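You operate a simulated robot arm through the tools that you are given. There is no shell and no other tool.

You are at the controls of a simulated robot arm. One attempt, no reset.

TASK
Give pump 571 a new fuse of its rating and switch it on.
Fine: unplug it first; cap on the small mat, blown fuse in the red dish, new one from the rack by the keyboard; cap at LOCK before you plug in again.

The check looks at the end state, three seconds after you hand in, the way a careful person would. Anything else that was tipped, shoved, dropped, spilled or broken makes it a failure. A push-on lid holds only when it is set on centred and level and pressed home; a screw cap is set on level and turned clockwise until tight.

THE ROBOT
A 7-joint arm with a two-finger parallel gripper, fixed in place. Base frame: the origin is at the foot of the arm, x ahead of it, y to its left, z up; the work surface is at about z = 883. Readings come in mm, rad, newtons and seconds.
With the tool pointing down near the work surface it reaches from about 480 to 920 mm from the base axis. Its first joint turns from -2.007 to 2.007 rad. Payload 3.91 kg.
The TCP is the grasp point between the finger pads, 30 mm short of the fingertips. In the tool frame z runs along the fingers and y along their closing line. The gripper opens to 110 mm. The fingers are 20 mm wide and 10 mm thick; the gripper's body (48 by 112 mm) begins 55 mm behind the TCP.
Orientation is told as [roll, pitch, yaw] about the base's x, y, z axes, in that order, counted from this pose: with the fingers straight down and closing along the base's y, the tool's x points along the base's -x, its y along +y and its z along -z.

THE INTERFACE
- The arm moves only by the tool move_arm. Its argument "plan" is a list of rows, each an object (a shift or turn left out is 0, a gripper value left out holds the last) with "turn": the turn, a rotation vector about the tool's x, y, z in rad, a list of three; "translation": the shift along the tool's x, y, z in mm, a list of three; "jaw": the opening, from 0 (shut) to 1 (fully open). In form: [{"turn": [ax, ay, az], "translation": [dx, dy, dz], "jaw": jaw}, ...]. A call has 1 to 20 rows; each row shifts and turns the commanded pose from where the row before left it, along the tool's axes as they then stand. A row lasts 0.2 s, in which the tool goes at most 50 mm and 0.15 rad; a call with a longer step from one row to the next is refused whole, and so is a gripper value outside its range. A pose out of reach is approached as far as the arm can. The call stops where the force on the tool passes 40 N (or 10 N more than at its start, if that is more) or the arm is blocked; 0.2 s more then pass. The fingers move at their own pace (about 153 mm/s each) and stop on an object; they squeeze with about 20 N. The grip force told is the motor's: it shows also when the fingers shut on nothing. Time passes only in rows, and 0.2 s behind the last, so rows that do not move let the fingers close. The reply holds the time, the measured pose of the TCP, the force on the tool along the base axes, the opening and the grip force, in the units named above and with some noise, with the torque about the TCP (base axes, N m) and any sound that the robot's microphone picked up.
- Cameras (640 x 400 px; columns grow to the right, rows downward): "scene" is fixed at [399.1, -649.7, 1666.2]; the picture's right is [0.81, -0.58, 0.00], its down [-0.44, -0.62, -0.65] and it looks along [0.38, 0.53, -0.76] (base axes); focal length 309 px, centre (320, 200). "wrist" rides on the gripper at [72, 17, -103] in the tool frame; the picture's right is [-0.23, 0.97, 0.00], its down [-0.76, -0.18, -0.62] and it looks along [-0.61, -0.14, 0.78] (tool axes); focal length 222 px, centre (320, 200). There is no depth. A picture from a camera that has moved, and an enlarged one, comes with that camera's place and axes in the base frame and with its lens.
- snapshot(camera): a new picture of that camera. It takes no simulated time.
- raise_lower(by): slides the trunk up (or, below 0, down) by that many mm; the arm rides with it, the base frame stays. It gives what a move gives, with no picture.
- zoom(camera, box): a new picture of the part [left, top, right, bottom] of that camera's present view, enlarged. It takes no simulated time.
- close_job(): hands the job in; it is judged then, once.

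Places have to be worked out from the pictures, the camera data and where the tool is seen. Open the gripper and draw the arm clear of the work before you hand the job in, unless the task says otherwise.

The tools are called after "Call:" as name(argument=value, ...) on one line, values as JSON. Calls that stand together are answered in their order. move_arm: Moves the arm, as the interface text tells. Its arguments: {"type":"object","properties":{"plan":{"type":"array","items":{"type":"object","properties":{"turn":{"type":"array","items":{"type":"number"}},"translation":{"type":"array","items":{"type":"number"}},"jaw":{"type":"number"}}}}},"required":["plan"]} The other tools are called the same way: raise_lower (by) slides the trunk up or down; snapshot (camera) takes a picture; zoom (camera, box) takes an enlarged picture of a part of a camera's view; close_job () hands the job in.

At the start:

```text
time: 0.0
tcp_pos: [553.9, -42.9, 1237.1]
ee_rot: [0.0, 0.001, 0.002]
contact_force: [-0.2, -1.1, 0.0]
moment: [-0.02, 0.01, -0.04]
opening: 110.1
grasp_force: 0.0
trunk travel left (down, up): [-800.0, 190.0]
```

scene: 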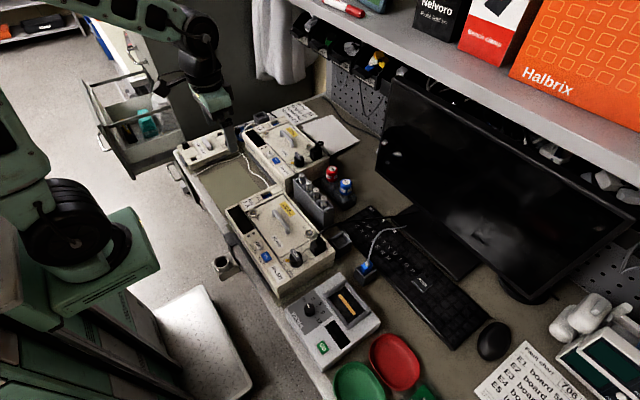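
wrist: 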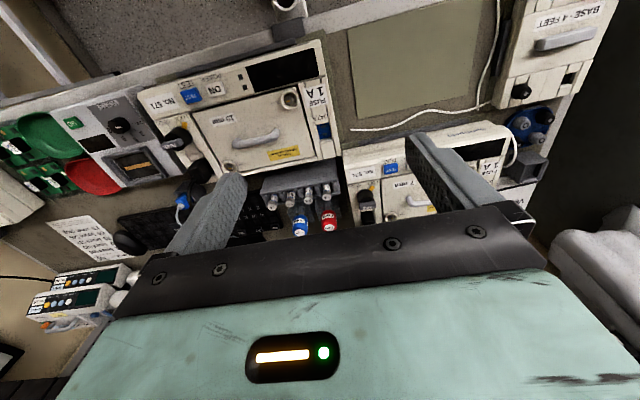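

I'll begin by looking closely at the scene from both cameras before I move anything.

Call:
zoom(camera="scene", box=[170, 90, 350, 203])

Call:
zoom(camera="scene", box=[220, 170, 400, 283])

Call:
zoom(camera="scene", box=[260, 270, 480, 400])

Call:
zoom(camera="scene", box=[460, 260, 640, 400])

Call:
zoom(camera="wrist", box=[120, 50, 360, 250])

Call:
zoom(camera="wrist", box=[320, 60, 600, 240])

Call:
zoom(camera="wrist", box=[0, 80, 220, 320])

```text
3.54 times, centred on (260, 146) of scene
camera zoom: at [399.1, -649.7, 1666.2], right [0.81, -0.58, 0.0], down [-0.44, -0.62, -0.65], along [0.38, 0.53, -0.76], focal length 1095 px, centre (532, 389)
```

zoom: 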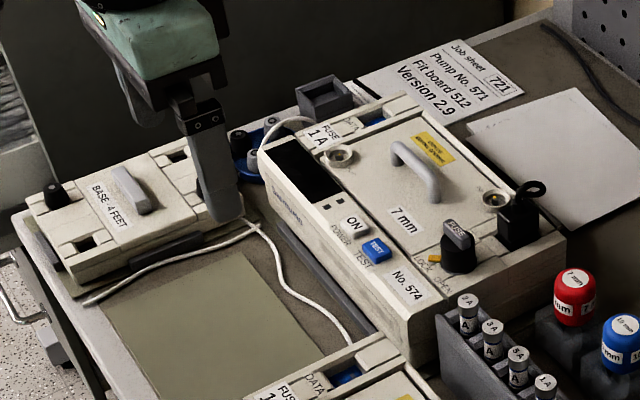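

```text
3.54 times, centred on (310, 226) of scene
camera zoom: at [399.1, -649.7, 1666.2], right [0.81, -0.58, 0.0], down [-0.44, -0.62, -0.65], along [0.38, 0.53, -0.76], focal length 1095 px, centre (355, 106)
```

zoom: 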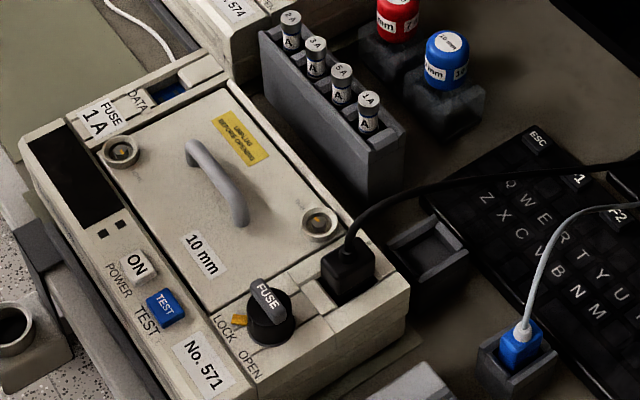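

```text
2.91 times, centred on (370, 335) of scene
camera zoom: at [399.1, -649.7, 1666.2], right [0.81, -0.58, 0.0], down [-0.44, -0.62, -0.65], along [0.38, 0.53, -0.76], focal length 900 px, centre (174, -193)
```

zoom: 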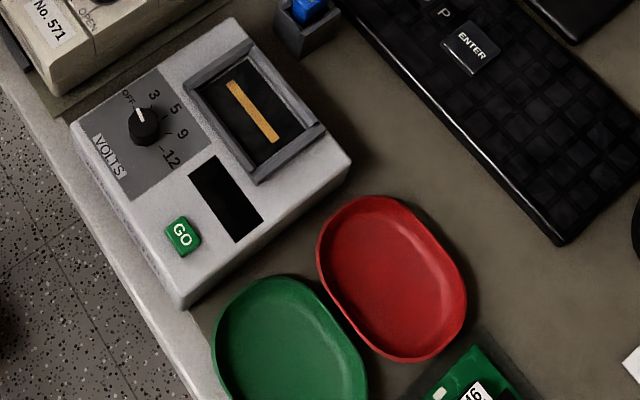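

```text
2.86 times, centred on (550, 330) of scene
camera zoom: at [399.1, -649.7, 1666.2], right [0.81, -0.58, 0.0], down [-0.44, -0.62, -0.65], along [0.38, 0.53, -0.76], focal length 884 px, centre (-337, -171)
```

zoom: 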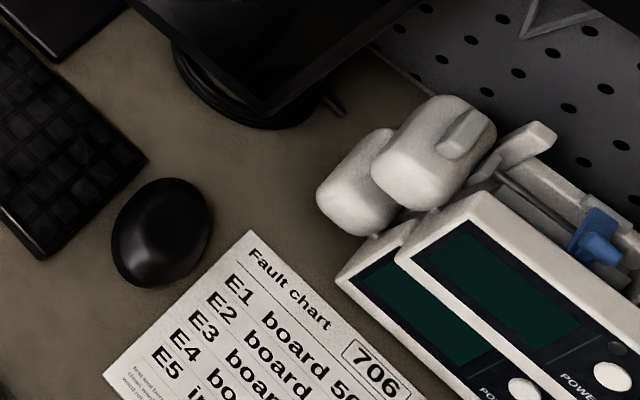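

```text
2.00 times, centred on (240, 150) of wrist
camera zoom: at [481.3, -25.7, 1340.8], right [0.23, 0.97, 0.0], down [0.76, -0.18, 0.62], along [0.61, -0.14, -0.78], focal length 444 px, centre (480, 300)
```

zoom: 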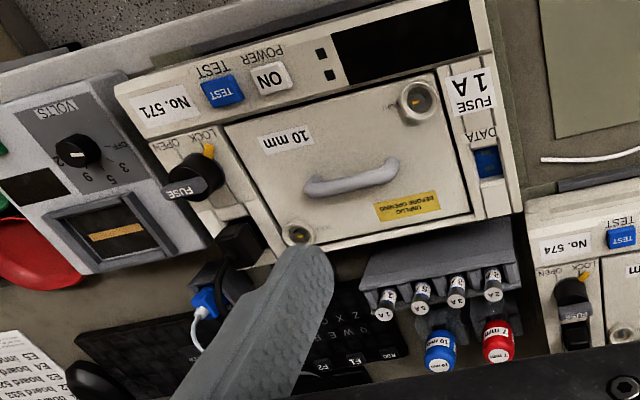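

```text
2.22 times, centred on (460, 150) of wrist
camera zoom: at [481.3, -25.7, 1340.8], right [0.23, 0.97, 0.0], down [0.76, -0.18, 0.62], along [0.61, -0.14, -0.78], focal length 494 px, centre (9, 311)
```

zoom: 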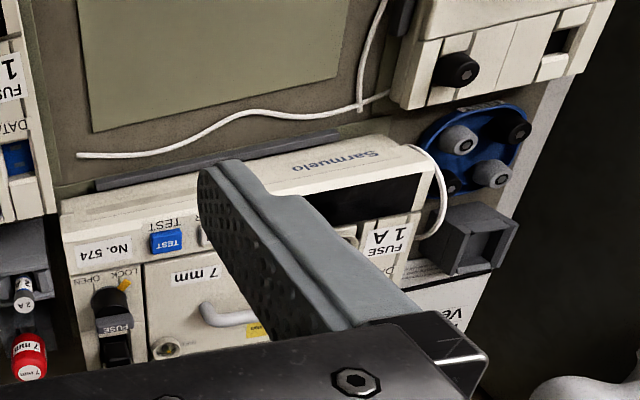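

```text
1.67 times, centred on (110, 200) of wrist
camera zoom: at [481.3, -25.7, 1340.8], right [0.23, 0.97, 0.0], down [0.76, -0.18, 0.62], along [0.61, -0.14, -0.78], focal length 370 px, centre (670, 200)
```

zoom: 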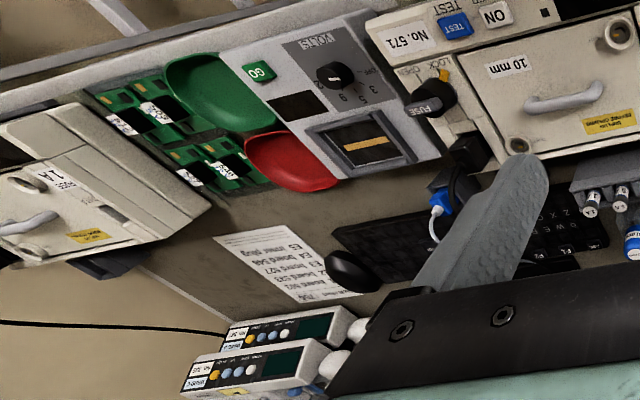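

The fuse cap of pump 571 triangulates to about (579, -293, 984) from both views. The pump's label says FUSE 1 A. I'll move the wrist camera closer to inspect the pump, rack and plug.

Call:
move_arm(plan=[{"translation": [16, -37, 18]}, {"translation": [16, -37, 18]}, {"translation": [16, -37, 18]}, {"translation": [16, -37, 18]}, {"translation": [16, -37, 18]}, {"translation": [16, -37, 17]}])

Call:
snapshot(camera="wrist")

Call:
snapshot(camera="scene")

```text
time: 1.4
tcp_pos: [457.5, -264.2, 1129.3]
ee_rot: [0.0, -0.001, 0.001]
contact_force: [-0.1, 0.3, 0.6]
moment: [0.0, 0.02, 0.0]
opening: 110.0
grasp_force: 0.2
trunk travel left (down, up): [-800.0, 190.0]
```

```text
taken
camera wrist: at [385.6, -246.7, 1233.3], right [0.23, 0.97, 0.0], down [0.76, -0.18, 0.62], along [0.61, -0.14, -0.78], focal length 222 px, centre (320, 200)
```

wrist: 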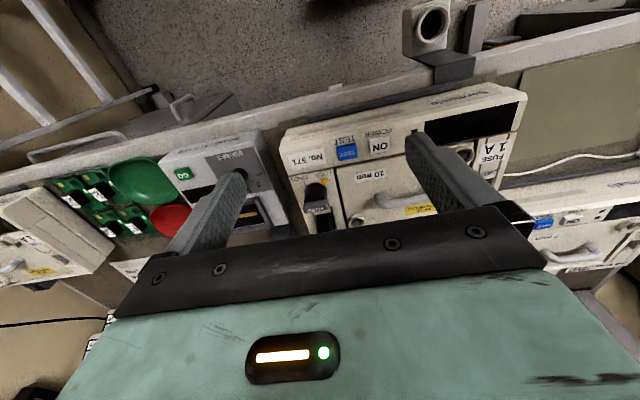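

```text
taken
```

scene: 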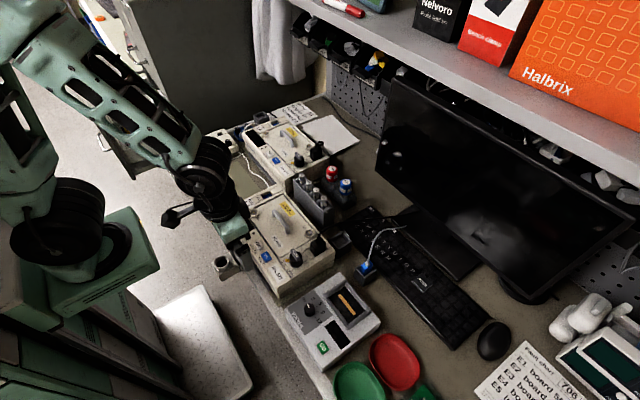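

Call:
zoom(camera="wrist", box=[240, 80, 440, 240])

Call:
zoom(camera="wrist", box=[20, 100, 300, 290])

Call:
zoom(camera="scene", box=[280, 160, 380, 222])

Call:
zoom(camera="scene", box=[270, 220, 370, 282])

```text
2.50 times, centred on (340, 160) of wrist
camera zoom: at [385.6, -246.7, 1233.3], right [0.23, 0.97, 0.0], down [0.76, -0.18, 0.62], along [0.61, -0.14, -0.78], focal length 555 px, centre (270, 300)
```

zoom: 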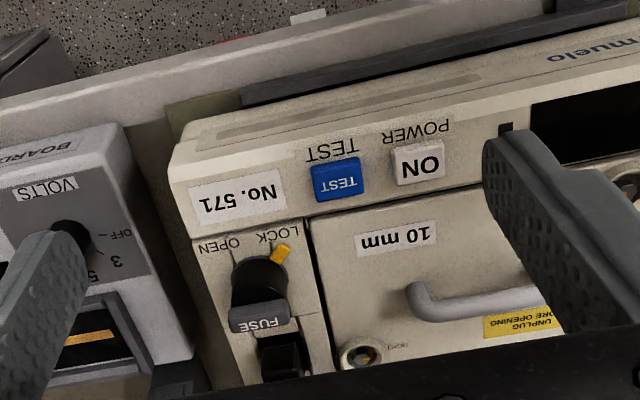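

```text
2.11 times, centred on (160, 195) of wrist
camera zoom: at [385.6, -246.7, 1233.3], right [0.23, 0.97, 0.0], down [0.76, -0.18, 0.62], along [0.61, -0.14, -0.78], focal length 468 px, centre (657, 210)
```

zoom: 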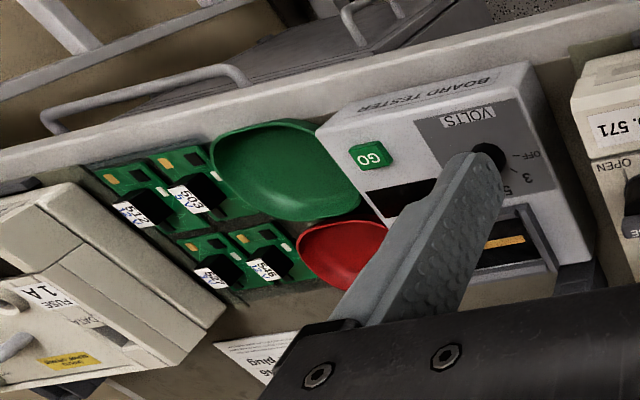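

```text
6.40 times, centred on (330, 191) of scene
camera zoom: at [399.1, -649.7, 1666.2], right [0.81, -0.58, 0.0], down [-0.44, -0.62, -0.65], along [0.38, 0.53, -0.76], focal length 1980 px, centre (256, 258)
```

zoom: 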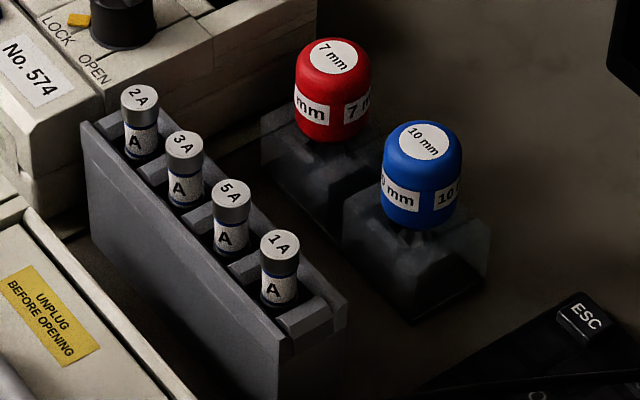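

```text
6.40 times, centred on (320, 251) of scene
camera zoom: at [399.1, -649.7, 1666.2], right [0.81, -0.58, 0.0], down [-0.44, -0.62, -0.65], along [0.38, 0.53, -0.76], focal length 1980 px, centre (320, -126)
```

zoom: 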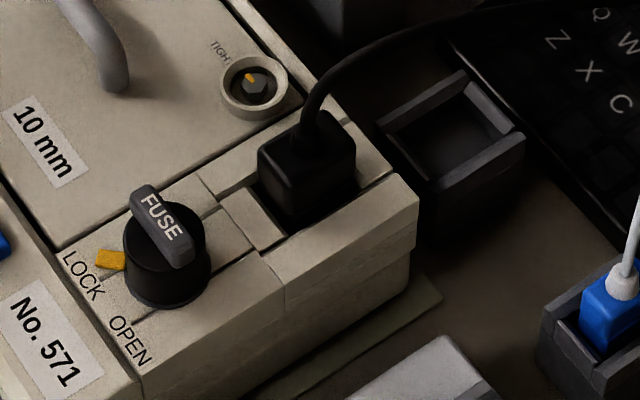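

The rack reads 2 A, 3 A, 5 A, 1 A, and the end fuse is the 1 A. The cap pointer is at LOCK with OPEN counterclockwise from it, and there is an empty grey holder beside the plug. Next I hover over the plug for a closer look.

Call:
move_arm(plan=[{"translation": [-40, -5, 8]}, {"translation": [-40, -5, 8]}, {"translation": [-40, -5, 8]}, {"translation": [-40, -5, 8]}, {"translation": [-32, -5, 8]}, {}])

Call:
snapshot(camera="wrist")

Call:
snapshot(camera="scene")

```text
time: 2.8
tcp_pos: [651.0, -288.0, 1089.8]
ee_rot: [0.0, 0.0, 0.0]
contact_force: [0.1, 0.9, -0.2]
moment: [-0.01, -0.02, 0.0]
opening: 109.9
grasp_force: 0.0
trunk travel left (down, up): [-800.0, 190.0]
```

```text
taken
camera wrist: at [578.2, -272.1, 1193.4], right [0.23, 0.97, 0.0], down [0.76, -0.18, 0.62], along [0.61, -0.14, -0.78], focal length 222 px, centre (320, 200)
```

wrist: 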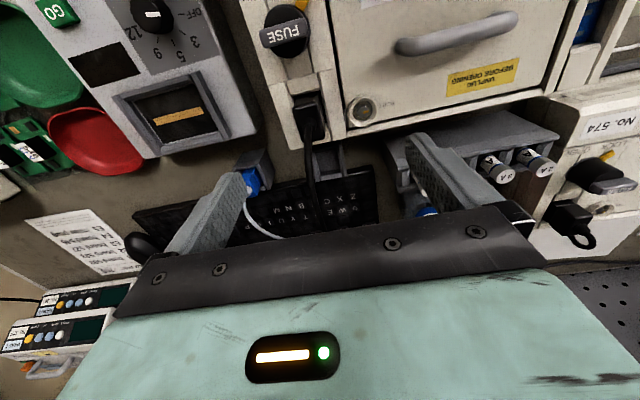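

```text
taken
```

scene: 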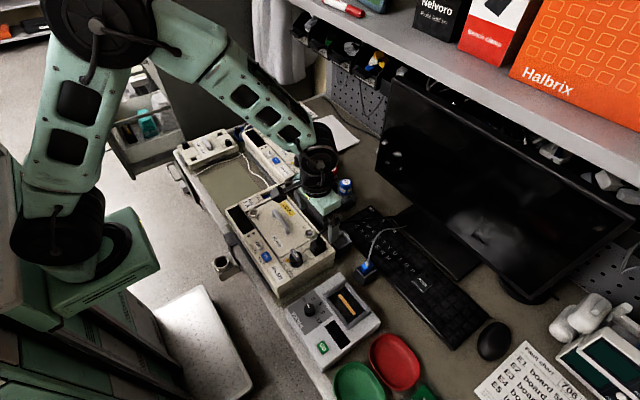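

Call:
zoom(camera="wrist", box=[240, 60, 400, 240])

Call:
zoom(camera="wrist", box=[100, 0, 340, 160])

```text
2.22 times, centred on (320, 150) of wrist
camera zoom: at [578.2, -272.1, 1193.4], right [0.23, 0.97, 0.0], down [0.76, -0.18, 0.62], along [0.61, -0.14, -0.78], focal length 494 px, centre (320, 311)
```

zoom: 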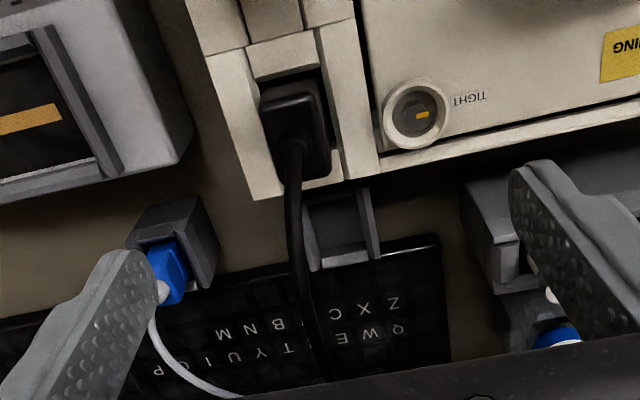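

```text
2.50 times, centred on (220, 80) of wrist
camera zoom: at [578.2, -272.1, 1193.4], right [0.23, 0.97, 0.0], down [0.76, -0.18, 0.62], along [0.61, -0.14, -0.78], focal length 555 px, centre (570, 500)
```

zoom: 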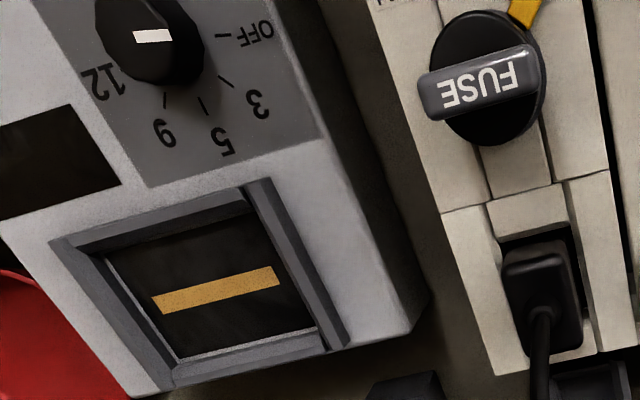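

Triangulation puts the plug's cable exit at about (644, -298, 1006), the pump top at about z 965 and the empty holder at about (721, -293, rim 937). The pump looks turned by about -2.5°. I'll line up over the plug with the jaw narrowed to about 55 mm and look again.

Call:
move_arm(plan=[{"translation": [7, -10, 20], "turn": [0, 0, 0.04], "jaw": 0.5}, {"translation": [0, 0, 20]}, {}])

Call:
snapshot(camera="wrist")

Call:
zoom(camera="wrist", box=[240, 60, 400, 240])

Call:
zoom(camera="scene", box=[270, 190, 370, 252])

```text
time: 3.6
tcp_pos: [642.7, -299.3, 1049.2]
ee_rot: [0.001, 0.0, -0.041]
contact_force: [0.1, -1.0, 0.4]
moment: [-0.01, 0.02, -0.01]
opening: 55.0
grasp_force: 0.1
trunk travel left (down, up): [-800.0, 190.0]
```

```text
taken
camera wrist: at [571.7, -280.2, 1153.3], right [0.27, 0.96, 0.0], down [0.75, -0.21, 0.62], along [0.6, -0.17, -0.78], focal length 222 px, centre (320, 200)
```

wrist: 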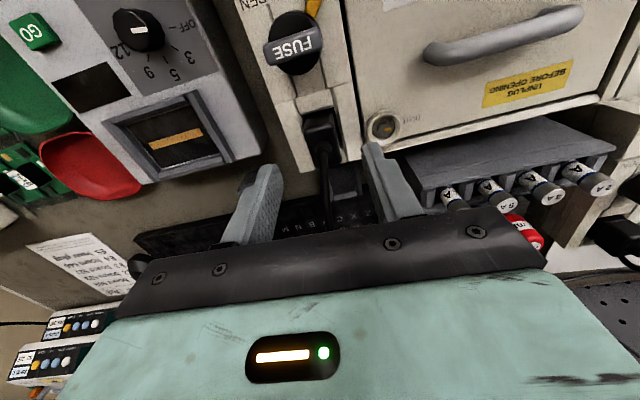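

```text
2.22 times, centred on (320, 150) of wrist
camera zoom: at [571.7, -280.2, 1153.3], right [0.27, 0.96, 0.0], down [0.75, -0.21, 0.62], along [0.6, -0.17, -0.78], focal length 494 px, centre (320, 311)
```

zoom: 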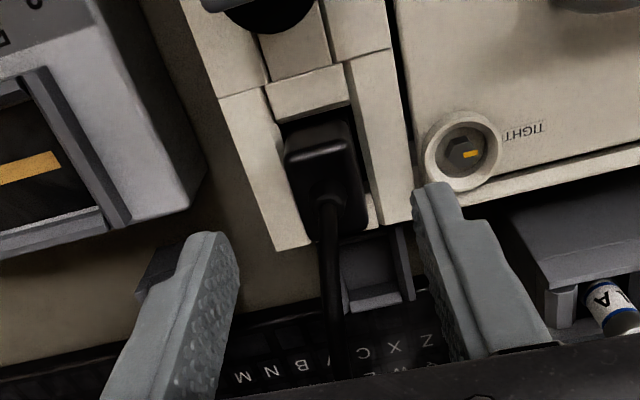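

```text
6.40 times, centred on (320, 221) of scene
camera zoom: at [399.1, -649.7, 1666.2], right [0.81, -0.58, 0.0], down [-0.44, -0.62, -0.65], along [0.38, 0.53, -0.76], focal length 1980 px, centre (320, 66)
```

zoom: 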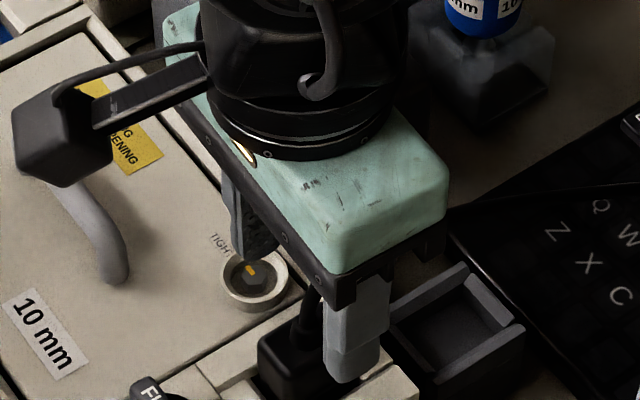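

The jaw is centred over the plug and aligned with the socket strips. I'll narrow it to about 42 mm, descend to TCP z about 1006 and close on the plug.

Call:
move_arm(plan=[{"jaw": 0.38}, {"translation": [-2, 0, 15]}, {"translation": [0, 0, 15]}, {"translation": [0, 0, 12]}, {}])

Call:
zoom(camera="wrist", box=[240, 60, 400, 240])

Call:
zoom(camera="scene", box=[270, 190, 370, 252])

```text
time: 4.8
tcp_pos: [646.2, -299.3, 1007.4]
ee_rot: [0.001, 0.001, -0.04]
contact_force: [-0.1, -0.1, 0.0]
moment: [-0.02, -0.04, -0.02]
opening: 41.9
grasp_force: 0.1
trunk travel left (down, up): [-800.0, 190.0]
```

```text
2.22 times, centred on (320, 150) of wrist
camera zoom: at [573.4, -279.8, 1111.4], right [0.27, 0.96, 0.0], down [0.75, -0.21, 0.62], along [0.6, -0.17, -0.78], focal length 494 px, centre (320, 311)
```

zoom: 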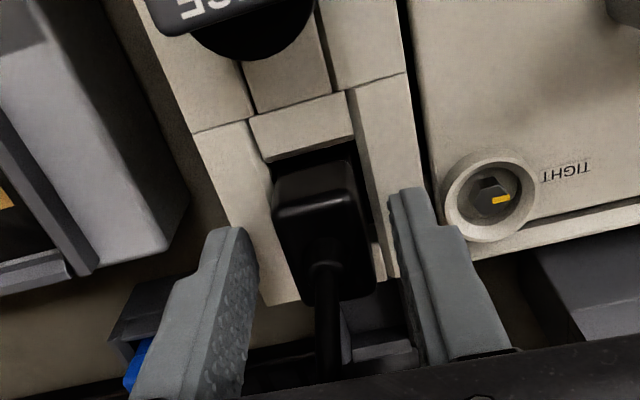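

```text
6.40 times, centred on (320, 221) of scene
camera zoom: at [399.1, -649.7, 1666.2], right [0.81, -0.58, 0.0], down [-0.44, -0.62, -0.65], along [0.38, 0.53, -0.76], focal length 1980 px, centre (320, 66)
```

zoom: 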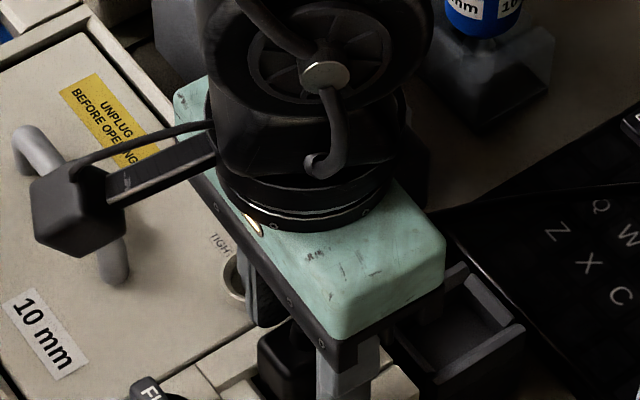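

The plug sits midway between the fingers. I close on it and read the grip.

Call:
move_arm(plan=[{"translation": [0, 0, 2], "jaw": 0.1}, {"jaw": 0.1}, {"jaw": 0.1}])

Call:
zoom(camera="wrist", box=[240, 60, 400, 240])

```text
time: 5.6
tcp_pos: [645.4, -297.9, 1005.9]
ee_rot: [0.0, -0.002, -0.038]
contact_force: [-0.2, 11.8, 17.4]
moment: [0.3, -0.1, 0.42]
opening: 23.8
grasp_force: 19.8
trunk travel left (down, up): [-800.0, 190.0]
```

```text
2.22 times, centred on (320, 150) of wrist
camera zoom: at [573.3, -278.3, 1110.3], right [0.27, 0.96, 0.0], down [0.75, -0.21, 0.62], along [0.6, -0.17, -0.78], focal length 494 px, centre (320, 311)
```

zoom: 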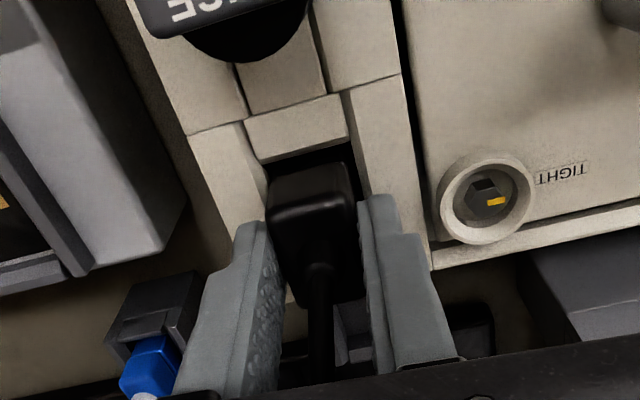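

The grip holds at 23.8 mm with some sideways load from being about 1.4 mm off in y. I relax that with a small +y shift and then pull straight up.

Call:
move_arm(plan=[{"translation": [0, 1.4, -2]}, {}, {"translation": [0, 0, -4]}, {"translation": [0, 0, -6]}, {"translation": [0, 0, -8]}])

```text
time: 6.8
tcp_pos: [645.1, -299.5, 1025.8]
ee_rot: [0.0, -0.001, -0.041]
contact_force: [0.4, -1.0, -0.7]
moment: [0.0, 0.01, 0.03]
opening: 22.8
grasp_force: 20.5
trunk travel left (down, up): [-800.0, 190.0]
```

Call:
zoom(camera="wrist", box=[240, 60, 400, 240])

Call:
zoom(camera="scene", box=[270, 190, 370, 252])

```text
2.22 times, centred on (320, 150) of wrist
camera zoom: at [573.3, -279.3, 1129.7], right [0.27, 0.96, 0.0], down [0.75, -0.21, 0.62], along [0.6, -0.17, -0.78], focal length 494 px, centre (320, 311)
```

zoom: 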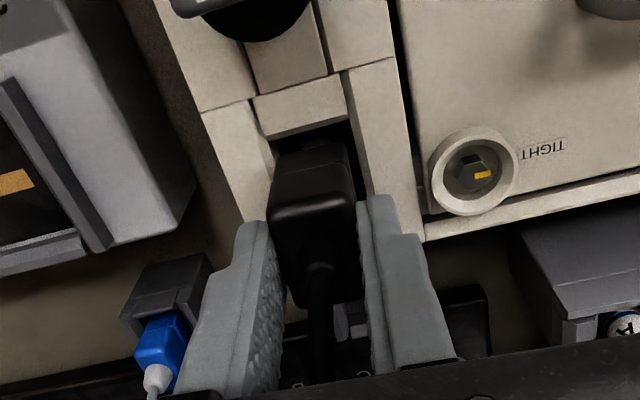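

```text
6.40 times, centred on (320, 221) of scene
camera zoom: at [399.1, -649.7, 1666.2], right [0.81, -0.58, 0.0], down [-0.44, -0.62, -0.65], along [0.38, 0.53, -0.76], focal length 1980 px, centre (320, 66)
```

zoom: 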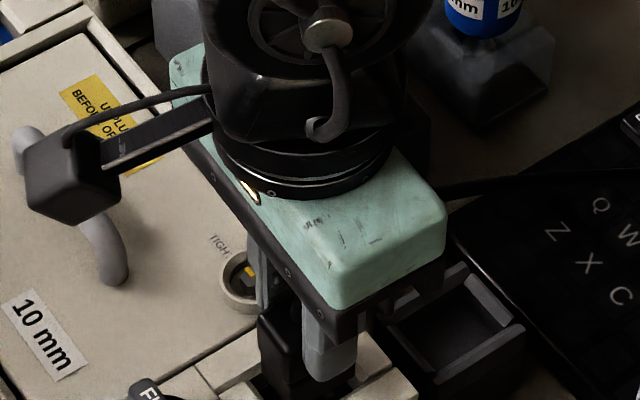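

The plug is moving with the gripper. I'll lift it clear and look at it from below the rim.

Call:
move_arm(plan=[{"translation": [0, 0, -20]}, {"translation": [0, 0, -20]}, {}])

Call:
zoom(camera="wrist", box=[240, 60, 400, 240])

Call:
zoom(camera="scene", box=[270, 180, 390, 255])

```text
time: 7.6
tcp_pos: [644.2, -296.6, 1066.5]
ee_rot: [0.002, 0.002, -0.041]
contact_force: [0.3, 0.2, 0.0]
moment: [0.02, 0.04, 0.02]
opening: 23.1
grasp_force: 19.7
trunk travel left (down, up): [-800.0, 190.0]
```

```text
2.22 times, centred on (320, 150) of wrist
camera zoom: at [573.3, -278.3, 1169.9], right [0.27, 0.96, 0.0], down [0.75, -0.21, 0.62], along [0.6, -0.17, -0.78], focal length 494 px, centre (320, 311)
```

zoom: 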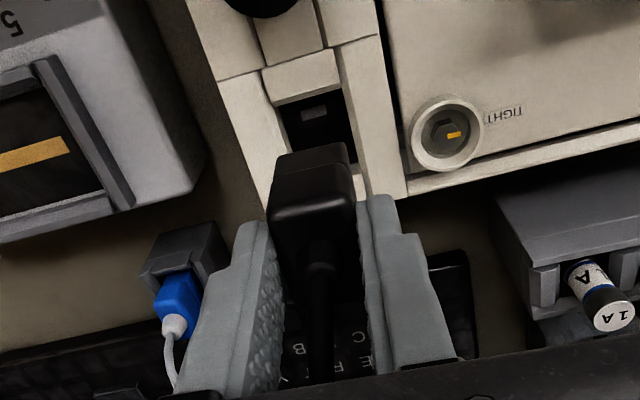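

```text
5.33 times, centred on (330, 218) of scene
camera zoom: at [399.1, -649.7, 1666.2], right [0.81, -0.58, 0.0], down [-0.44, -0.62, -0.65], along [0.38, 0.53, -0.76], focal length 1650 px, centre (267, 107)
```

zoom: 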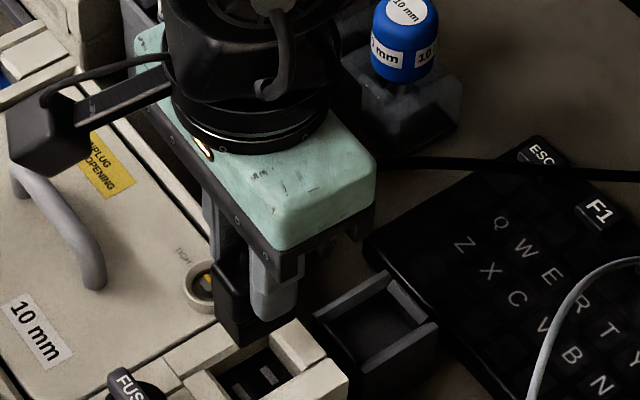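

The plug is clear of the socket, with its body bottom about 40 mm below the TCP. The holder centre recomputes to about (723, -294). I move over it at height and check alignment.

Call:
move_arm(plan=[{"translation": [-40, 0, 0]}, {"translation": [-38, 5, 0]}, {}])

Call:
snapshot(camera="wrist")

Call:
zoom(camera="wrist", box=[240, 60, 400, 240])

Call:
zoom(camera="scene", box=[290, 180, 410, 255])

```text
time: 8.4
tcp_pos: [723.7, -296.9, 1065.7]
ee_rot: [0.0, 0.0, -0.041]
contact_force: [-0.8, -0.4, -0.2]
moment: [0.0, -0.01, 0.02]
opening: 23.0
grasp_force: 20.4
trunk travel left (down, up): [-800.0, 190.0]
```

```text
taken
camera wrist: at [651.8, -277.4, 1169.7], right [0.27, 0.96, 0.0], down [0.75, -0.21, 0.62], along [0.6, -0.17, -0.78], focal length 222 px, centre (320, 200)
```

wrist: 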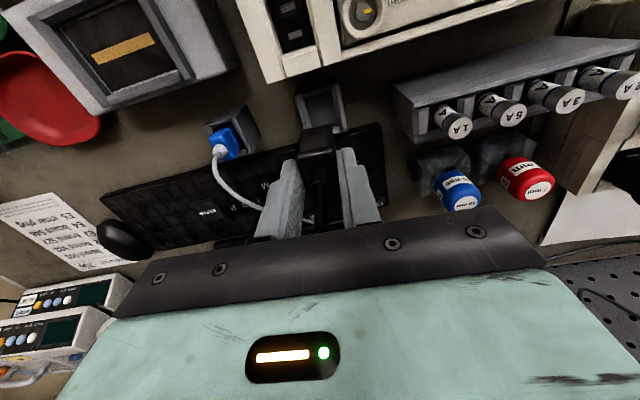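

```text
2.22 times, centred on (320, 150) of wrist
camera zoom: at [651.8, -277.4, 1169.7], right [0.27, 0.96, 0.0], down [0.75, -0.21, 0.62], along [0.6, -0.17, -0.78], focal length 494 px, centre (320, 311)
```

zoom: 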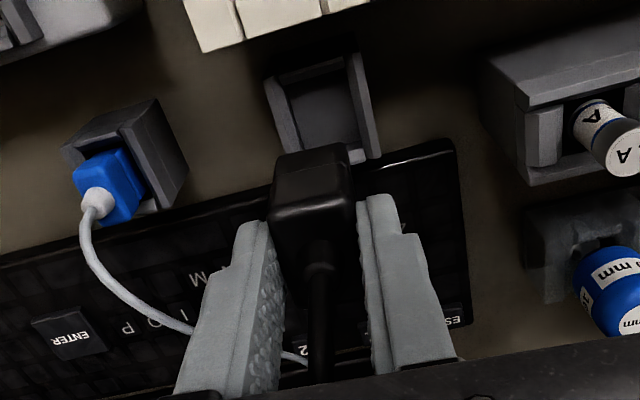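

```text
5.33 times, centred on (350, 218) of scene
camera zoom: at [399.1, -649.7, 1666.2], right [0.81, -0.58, 0.0], down [-0.44, -0.62, -0.65], along [0.38, 0.53, -0.76], focal length 1650 px, centre (160, 107)
```

zoom: 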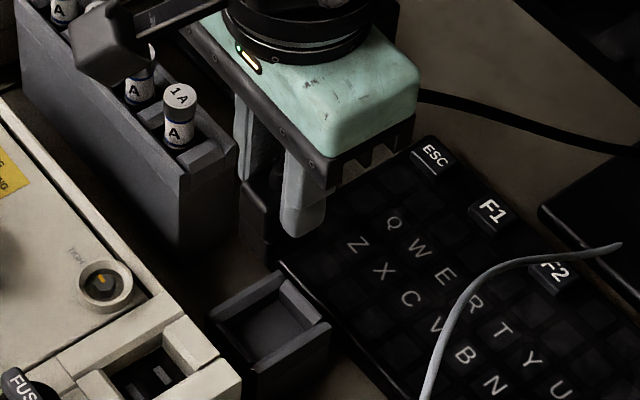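

The holder reads as about 1.7 mm back and 1.5 mm left of the plug, and turned about +2.5° from the tool. I correct for that and come down to just above its rim.

Call:
move_arm(plan=[{"translation": [1.6, 1.6, 0], "turn": [0, 0, -0.045]}, {"translation": [0, 0, 35]}, {"translation": [0, 0, 33]}, {}])

Call:
zoom(camera="wrist", box=[240, 60, 400, 240])

Call:
zoom(camera="scene", box=[290, 180, 410, 255])

```text
time: 9.4
tcp_pos: [722.4, -295.5, 997.1]
ee_rot: [0.0, 0.0, 0.006]
contact_force: [0.2, 0.8, -1.3]
moment: [0.02, -0.03, 0.0]
opening: 22.6
grasp_force: 20.4
trunk travel left (down, up): [-800.0, 190.0]
```

```text
2.22 times, centred on (320, 150) of wrist
camera zoom: at [649.1, -277.9, 1101.3], right [0.22, 0.97, 0.0], down [0.76, -0.17, 0.62], along [0.61, -0.14, -0.78], focal length 494 px, centre (320, 311)
```

zoom: 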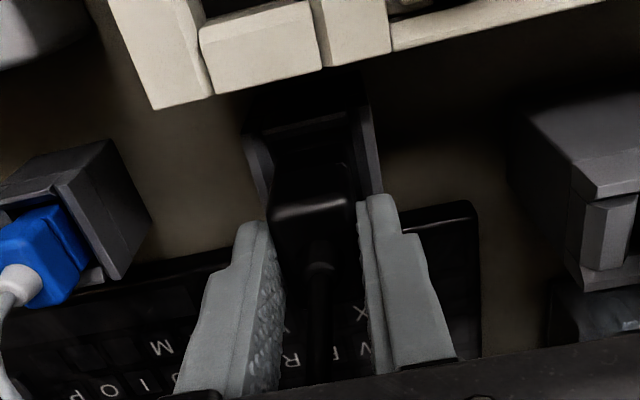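

```text
5.33 times, centred on (350, 218) of scene
camera zoom: at [399.1, -649.7, 1666.2], right [0.81, -0.58, 0.0], down [-0.44, -0.62, -0.65], along [0.38, 0.53, -0.76], focal length 1650 px, centre (160, 107)
```

zoom: 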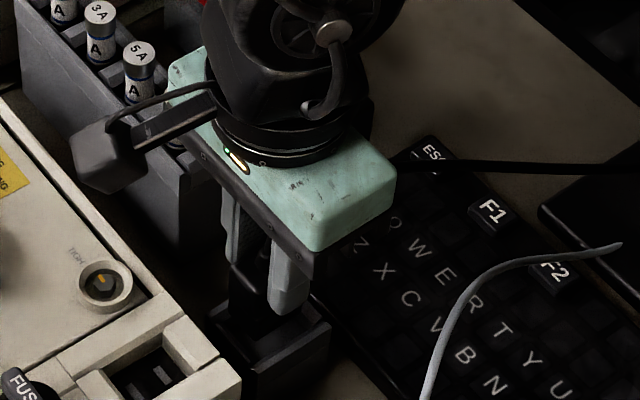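

Zooming tighter to verify that the plug's bottom is centred over the holder opening.

Call:
zoom(camera="wrist", box=[285, 85, 365, 175])

```text
4.44 times, centred on (325, 130) of wrist
camera zoom: at [649.1, -277.9, 1101.3], right [0.22, 0.97, 0.0], down [0.76, -0.17, 0.62], along [0.61, -0.14, -0.78], focal length 987 px, centre (298, 511)
```

zoom: 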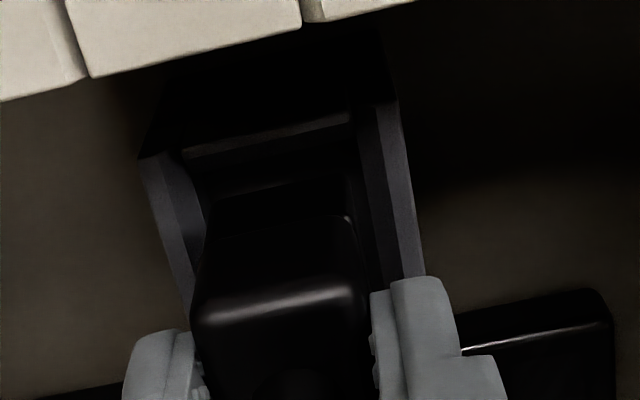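

The plug is centred within the holder opening, with about 3 mm clearance each side in y. I lower slowly and watch the force.

Call:
move_arm(plan=[{"translation": [0, 0, 6]}, {"translation": [0, 0, 6]}, {"translation": [0, 0, 6]}, {"translation": [0, 0, 4]}, {}])

Call:
zoom(camera="wrist", box=[270, 85, 370, 195])

```text
time: 10.6
tcp_pos: [721.7, -295.1, 976.9]
ee_rot: [0.0, 0.001, 0.006]
contact_force: [0.4, -0.1, 0.0]
moment: [-0.01, -0.03, 0.0]
opening: 23.3
grasp_force: 20.3
trunk travel left (down, up): [-800.0, 190.0]
```

```text
3.64 times, centred on (320, 140) of wrist
camera zoom: at [649.1, -277.9, 1079.9], right [0.22, 0.97, 0.0], down [0.76, -0.17, 0.62], along [0.61, -0.14, -0.78], focal length 808 px, centre (320, 418)
```

zoom: 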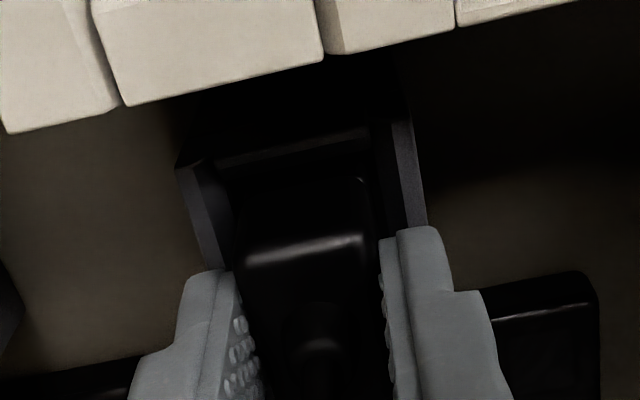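

No contact yet and the plug is entering the opening. I continue down in small steps until it rests.

Call:
move_arm(plan=[{"translation": [0, 0, 4]}, {"translation": [0, 0, 4]}, {"translation": [0, 0, 3]}, {}])

Call:
zoom(camera="wrist", box=[270, 85, 370, 195])

Call:
zoom(camera="scene", box=[290, 180, 410, 255])

```text
time: 11.6
tcp_pos: [721.9, -294.4, 965.2]
ee_rot: [0.0, -0.005, 0.006]
contact_force: [2.5, 0.0, 17.3]
moment: [0.03, -0.13, 0.01]
opening: 23.2
grasp_force: 20.1
trunk travel left (down, up): [-800.0, 190.0]
```

```text
3.64 times, centred on (320, 140) of wrist
camera zoom: at [648.8, -277.7, 1069.7], right [0.22, 0.97, 0.0], down [0.76, -0.17, 0.63], along [0.61, -0.14, -0.78], focal length 808 px, centre (320, 418)
```

zoom: 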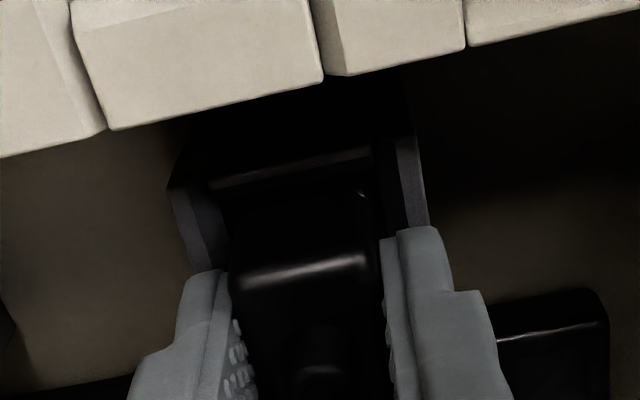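

```text
5.33 times, centred on (350, 218) of scene
camera zoom: at [399.1, -649.7, 1666.2], right [0.81, -0.58, 0.0], down [-0.44, -0.62, -0.65], along [0.38, 0.53, -0.76], focal length 1650 px, centre (160, 107)
```

zoom: 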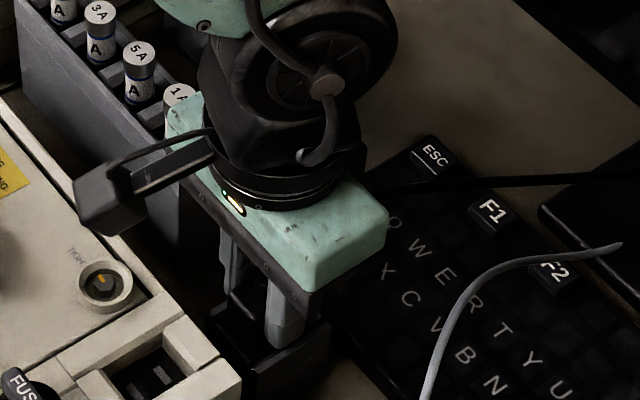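

There's contact at z 965 with 17 N, either the plug on the floor or the fingertips on the rim. The plug is well inside either way, so I unload, release and retreat upward.

Call:
move_arm(plan=[{"translation": [0, 0, -2.5]}, {"jaw": 0.3}, {"jaw": 0.36}, {"translation": [0, 0, -10]}, {"translation": [0, 0, -25]}, {"translation": [0, 0, -40]}, {"translation": [0, 0, -40]}, {}])

Call:
zoom(camera="wrist", box=[240, 60, 400, 240])

Call:
zoom(camera="scene", box=[290, 180, 410, 255])

```text
time: 13.4
tcp_pos: [720.2, -293.3, 1084.0]
ee_rot: [-0.001, -0.001, 0.005]
contact_force: [0.4, 0.6, 0.5]
moment: [-0.01, 0.01, -0.01]
opening: 39.6
grasp_force: 0.1
trunk travel left (down, up): [-800.0, 190.0]
```

```text
2.22 times, centred on (320, 150) of wrist
camera zoom: at [648.5, -278.2, 1186.6], right [0.22, 0.97, 0.0], down [0.76, -0.17, 0.62], along [0.61, -0.14, -0.78], focal length 494 px, centre (320, 311)
```

zoom: 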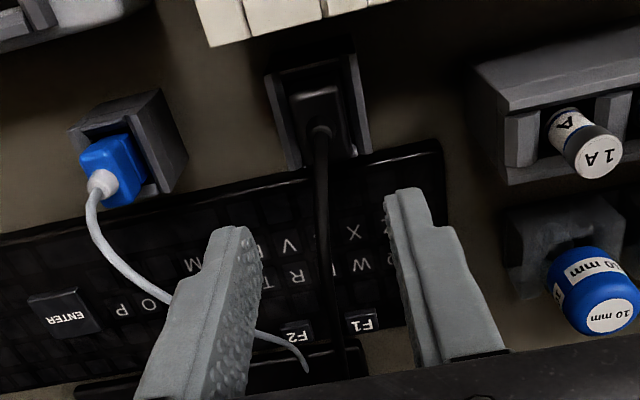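

```text
5.33 times, centred on (350, 218) of scene
camera zoom: at [399.1, -649.7, 1666.2], right [0.81, -0.58, 0.0], down [-0.44, -0.62, -0.65], along [0.38, 0.53, -0.76], focal length 1650 px, centre (160, 107)
```

zoom: 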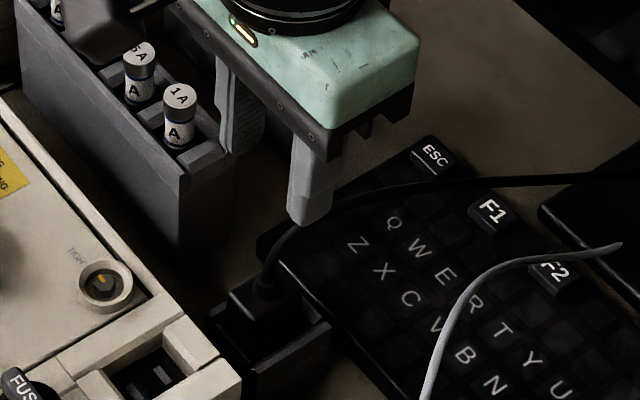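

The plug is parked upright in the holder. Next I move above the fuse cap and turn the tool -90° so that the fingers close along x on the cap's grip bar.

Call:
move_arm(plan=[{"translation": [40, 0, 0], "jaw": 0.5}, {"translation": [40, 0, 0]}, {"translation": [40, 0, 0]}, {"translation": [20, 1.5, 0]}, {"turn": [0, 0, 0.15]}, {"turn": [0, 0, 0.15]}, {"turn": [0, 0, 0.15]}, {"turn": [0, 0, 0.15]}, {"turn": [0, 0, 0.15]}, {"turn": [0, 0, 0.15]}, {"turn": [0, 0, 0.15]}, {"turn": [0, 0, 0.15]}, {"turn": [0, 0, 0.15]}, {"turn": [0, 0, 0.15]}, {"turn": [0, 0, 0.076]}, {}])

Call:
snapshot(camera="wrist")

Call:
zoom(camera="wrist", box=[240, 60, 400, 240])

Call:
zoom(camera="scene", box=[230, 200, 350, 275])

```text
time: 16.8
tcp_pos: [581.5, -293.9, 1081.6]
ee_rot: [-0.001, 0.002, -1.571]
contact_force: [-0.5, 0.6, -0.6]
moment: [0.0, 0.02, -0.01]
opening: 55.0
grasp_force: 0.0
trunk travel left (down, up): [-800.0, 190.0]
```

```text
taken
camera wrist: at [598.2, -221.6, 1186.3], right [0.97, -0.23, 0.0], down [-0.18, -0.76, 0.62], along [-0.14, -0.61, -0.78], focal length 222 px, centre (320, 200)
```

wrist: 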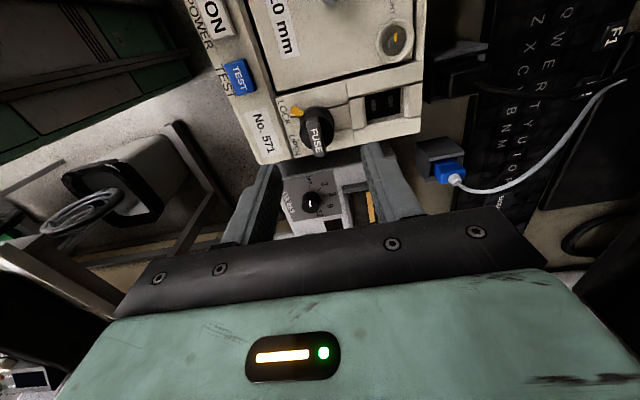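

```text
2.22 times, centred on (320, 150) of wrist
camera zoom: at [598.2, -221.6, 1186.3], right [0.97, -0.23, 0.0], down [-0.18, -0.76, 0.62], along [-0.14, -0.61, -0.78], focal length 494 px, centre (320, 311)
```

zoom: 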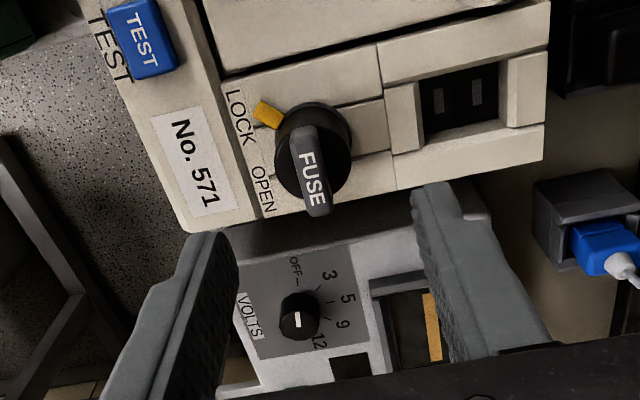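

```text
5.33 times, centred on (290, 238) of scene
camera zoom: at [399.1, -649.7, 1666.2], right [0.81, -0.58, 0.0], down [-0.44, -0.62, -0.65], along [0.38, 0.53, -0.76], focal length 1650 px, centre (480, 0)
```

zoom: 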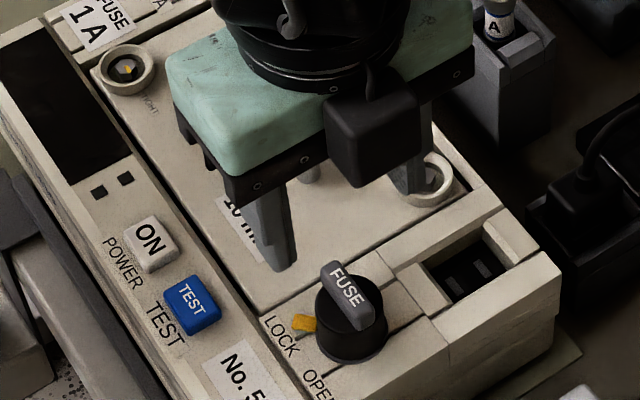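

The bar centre triangulates to (576, -296.5) with its top at z about 1001, turned about -2.5°. I align to it, narrow the jaw and come down partway.

Call:
move_arm(plan=[{"translation": [-2.9, -5.2, 0], "turn": [0, 0, 0.043], "jaw": 0.27}, {"translation": [0, 0, 22]}, {"translation": [0, 0, 20]}, {}])

Call:
zoom(camera="wrist", box=[240, 60, 400, 240])

Call:
zoom(camera="scene", box=[230, 200, 350, 275])

```text
time: 17.8
tcp_pos: [577.0, -297.4, 1040.7]
ee_rot: [0.0, 0.001, -1.615]
contact_force: [-0.8, -0.4, 0.4]
moment: [-0.04, 0.02, 0.02]
opening: 29.9
grasp_force: 0.1
trunk travel left (down, up): [-800.0, 190.0]
```

```text
2.22 times, centred on (320, 150) of wrist
camera zoom: at [596.2, -225.5, 1143.7], right [0.96, -0.27, 0.0], down [-0.21, -0.75, 0.62], along [-0.17, -0.6, -0.78], focal length 494 px, centre (320, 311)
```

zoom: 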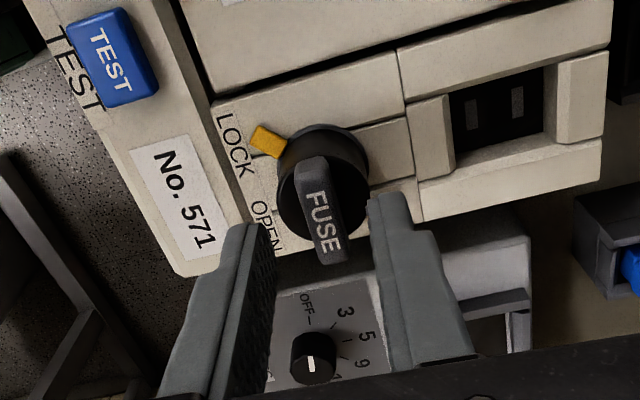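

```text
5.33 times, centred on (290, 238) of scene
camera zoom: at [399.1, -649.7, 1666.2], right [0.81, -0.58, 0.0], down [-0.44, -0.62, -0.65], along [0.38, 0.53, -0.76], focal length 1650 px, centre (480, 0)
```

zoom: 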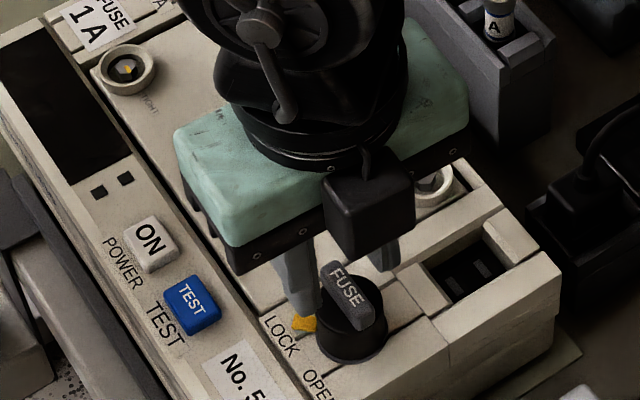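

The bar is dead-centre between the fingers. I lower onto it gently.

Call:
move_arm(plan=[{"translation": [0, 0, 10]}, {"translation": [0, 0, 8]}, {"translation": [0, 0, 4]}, {}])

Call:
zoom(camera="wrist", box=[240, 60, 400, 240])

Call:
zoom(camera="scene", box=[250, 210, 330, 260])

```text
time: 18.8
tcp_pos: [577.2, -296.7, 1018.7]
ee_rot: [0.004, -0.001, -1.615]
contact_force: [0.2, 1.4, 20.1]
moment: [0.03, -0.33, -0.01]
opening: 29.4
grasp_force: 0.1
trunk travel left (down, up): [-800.0, 190.0]
```

```text
2.22 times, centred on (320, 150) of wrist
camera zoom: at [595.9, -225.4, 1123.6], right [0.96, -0.27, 0.0], down [-0.21, -0.75, 0.62], along [-0.17, -0.6, -0.78], focal length 494 px, centre (320, 311)
```

zoom: 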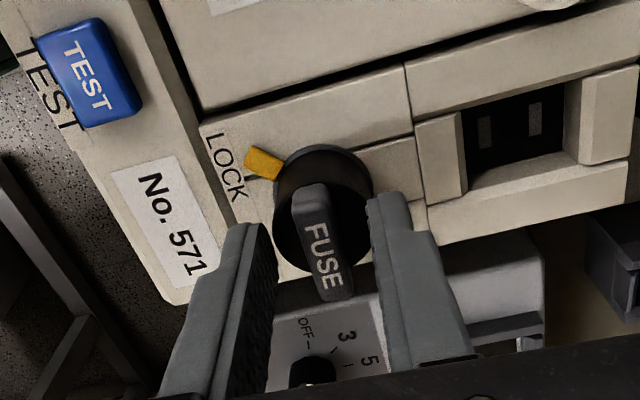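

```text
8.00 times, centred on (290, 235) of scene
camera zoom: at [399.1, -649.7, 1666.2], right [0.81, -0.58, 0.0], down [-0.44, -0.62, -0.65], along [0.38, 0.53, -0.76], focal length 2474 px, centre (560, -80)
```

zoom: 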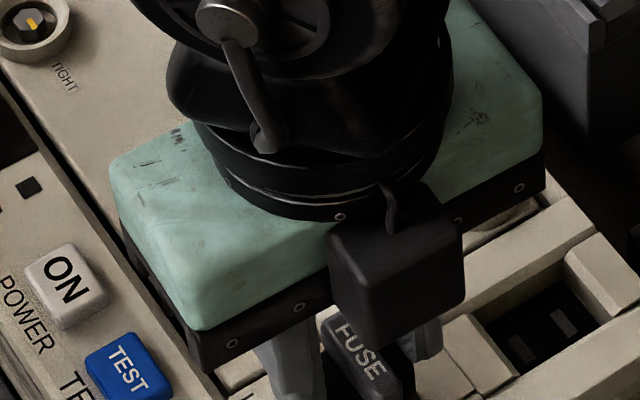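

The fingertips touched the cap's round shoulder, which is at about z 989. I back off 2 mm and close on the bar.

Call:
move_arm(plan=[{"translation": [0, 0, -2.5]}, {"jaw": 0.0}, {"jaw": 0.0}, {}])

Call:
zoom(camera="wrist", box=[240, 60, 400, 240])

```text
time: 19.8
tcp_pos: [576.6, -297.1, 1020.2]
ee_rot: [0.0, -0.001, -1.612]
contact_force: [10.0, -0.5, 0.4]
moment: [-0.08, -0.2, 0.34]
opening: 9.6
grasp_force: 20.0
trunk travel left (down, up): [-800.0, 190.0]
```

```text
2.22 times, centred on (320, 150) of wrist
camera zoom: at [596.4, -225.4, 1124.5], right [0.96, -0.27, 0.0], down [-0.21, -0.75, 0.62], along [-0.17, -0.6, -0.78], focal length 494 px, centre (320, 311)
```

zoom: 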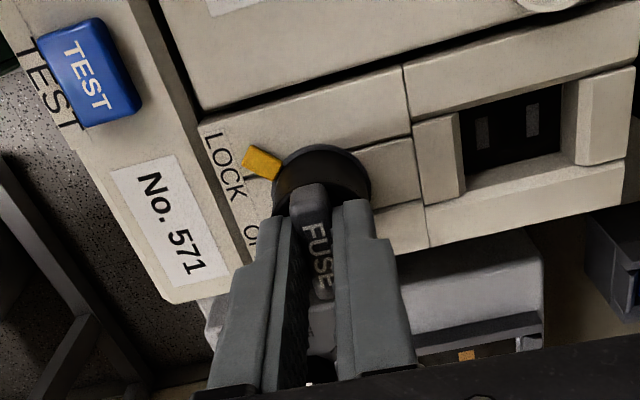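

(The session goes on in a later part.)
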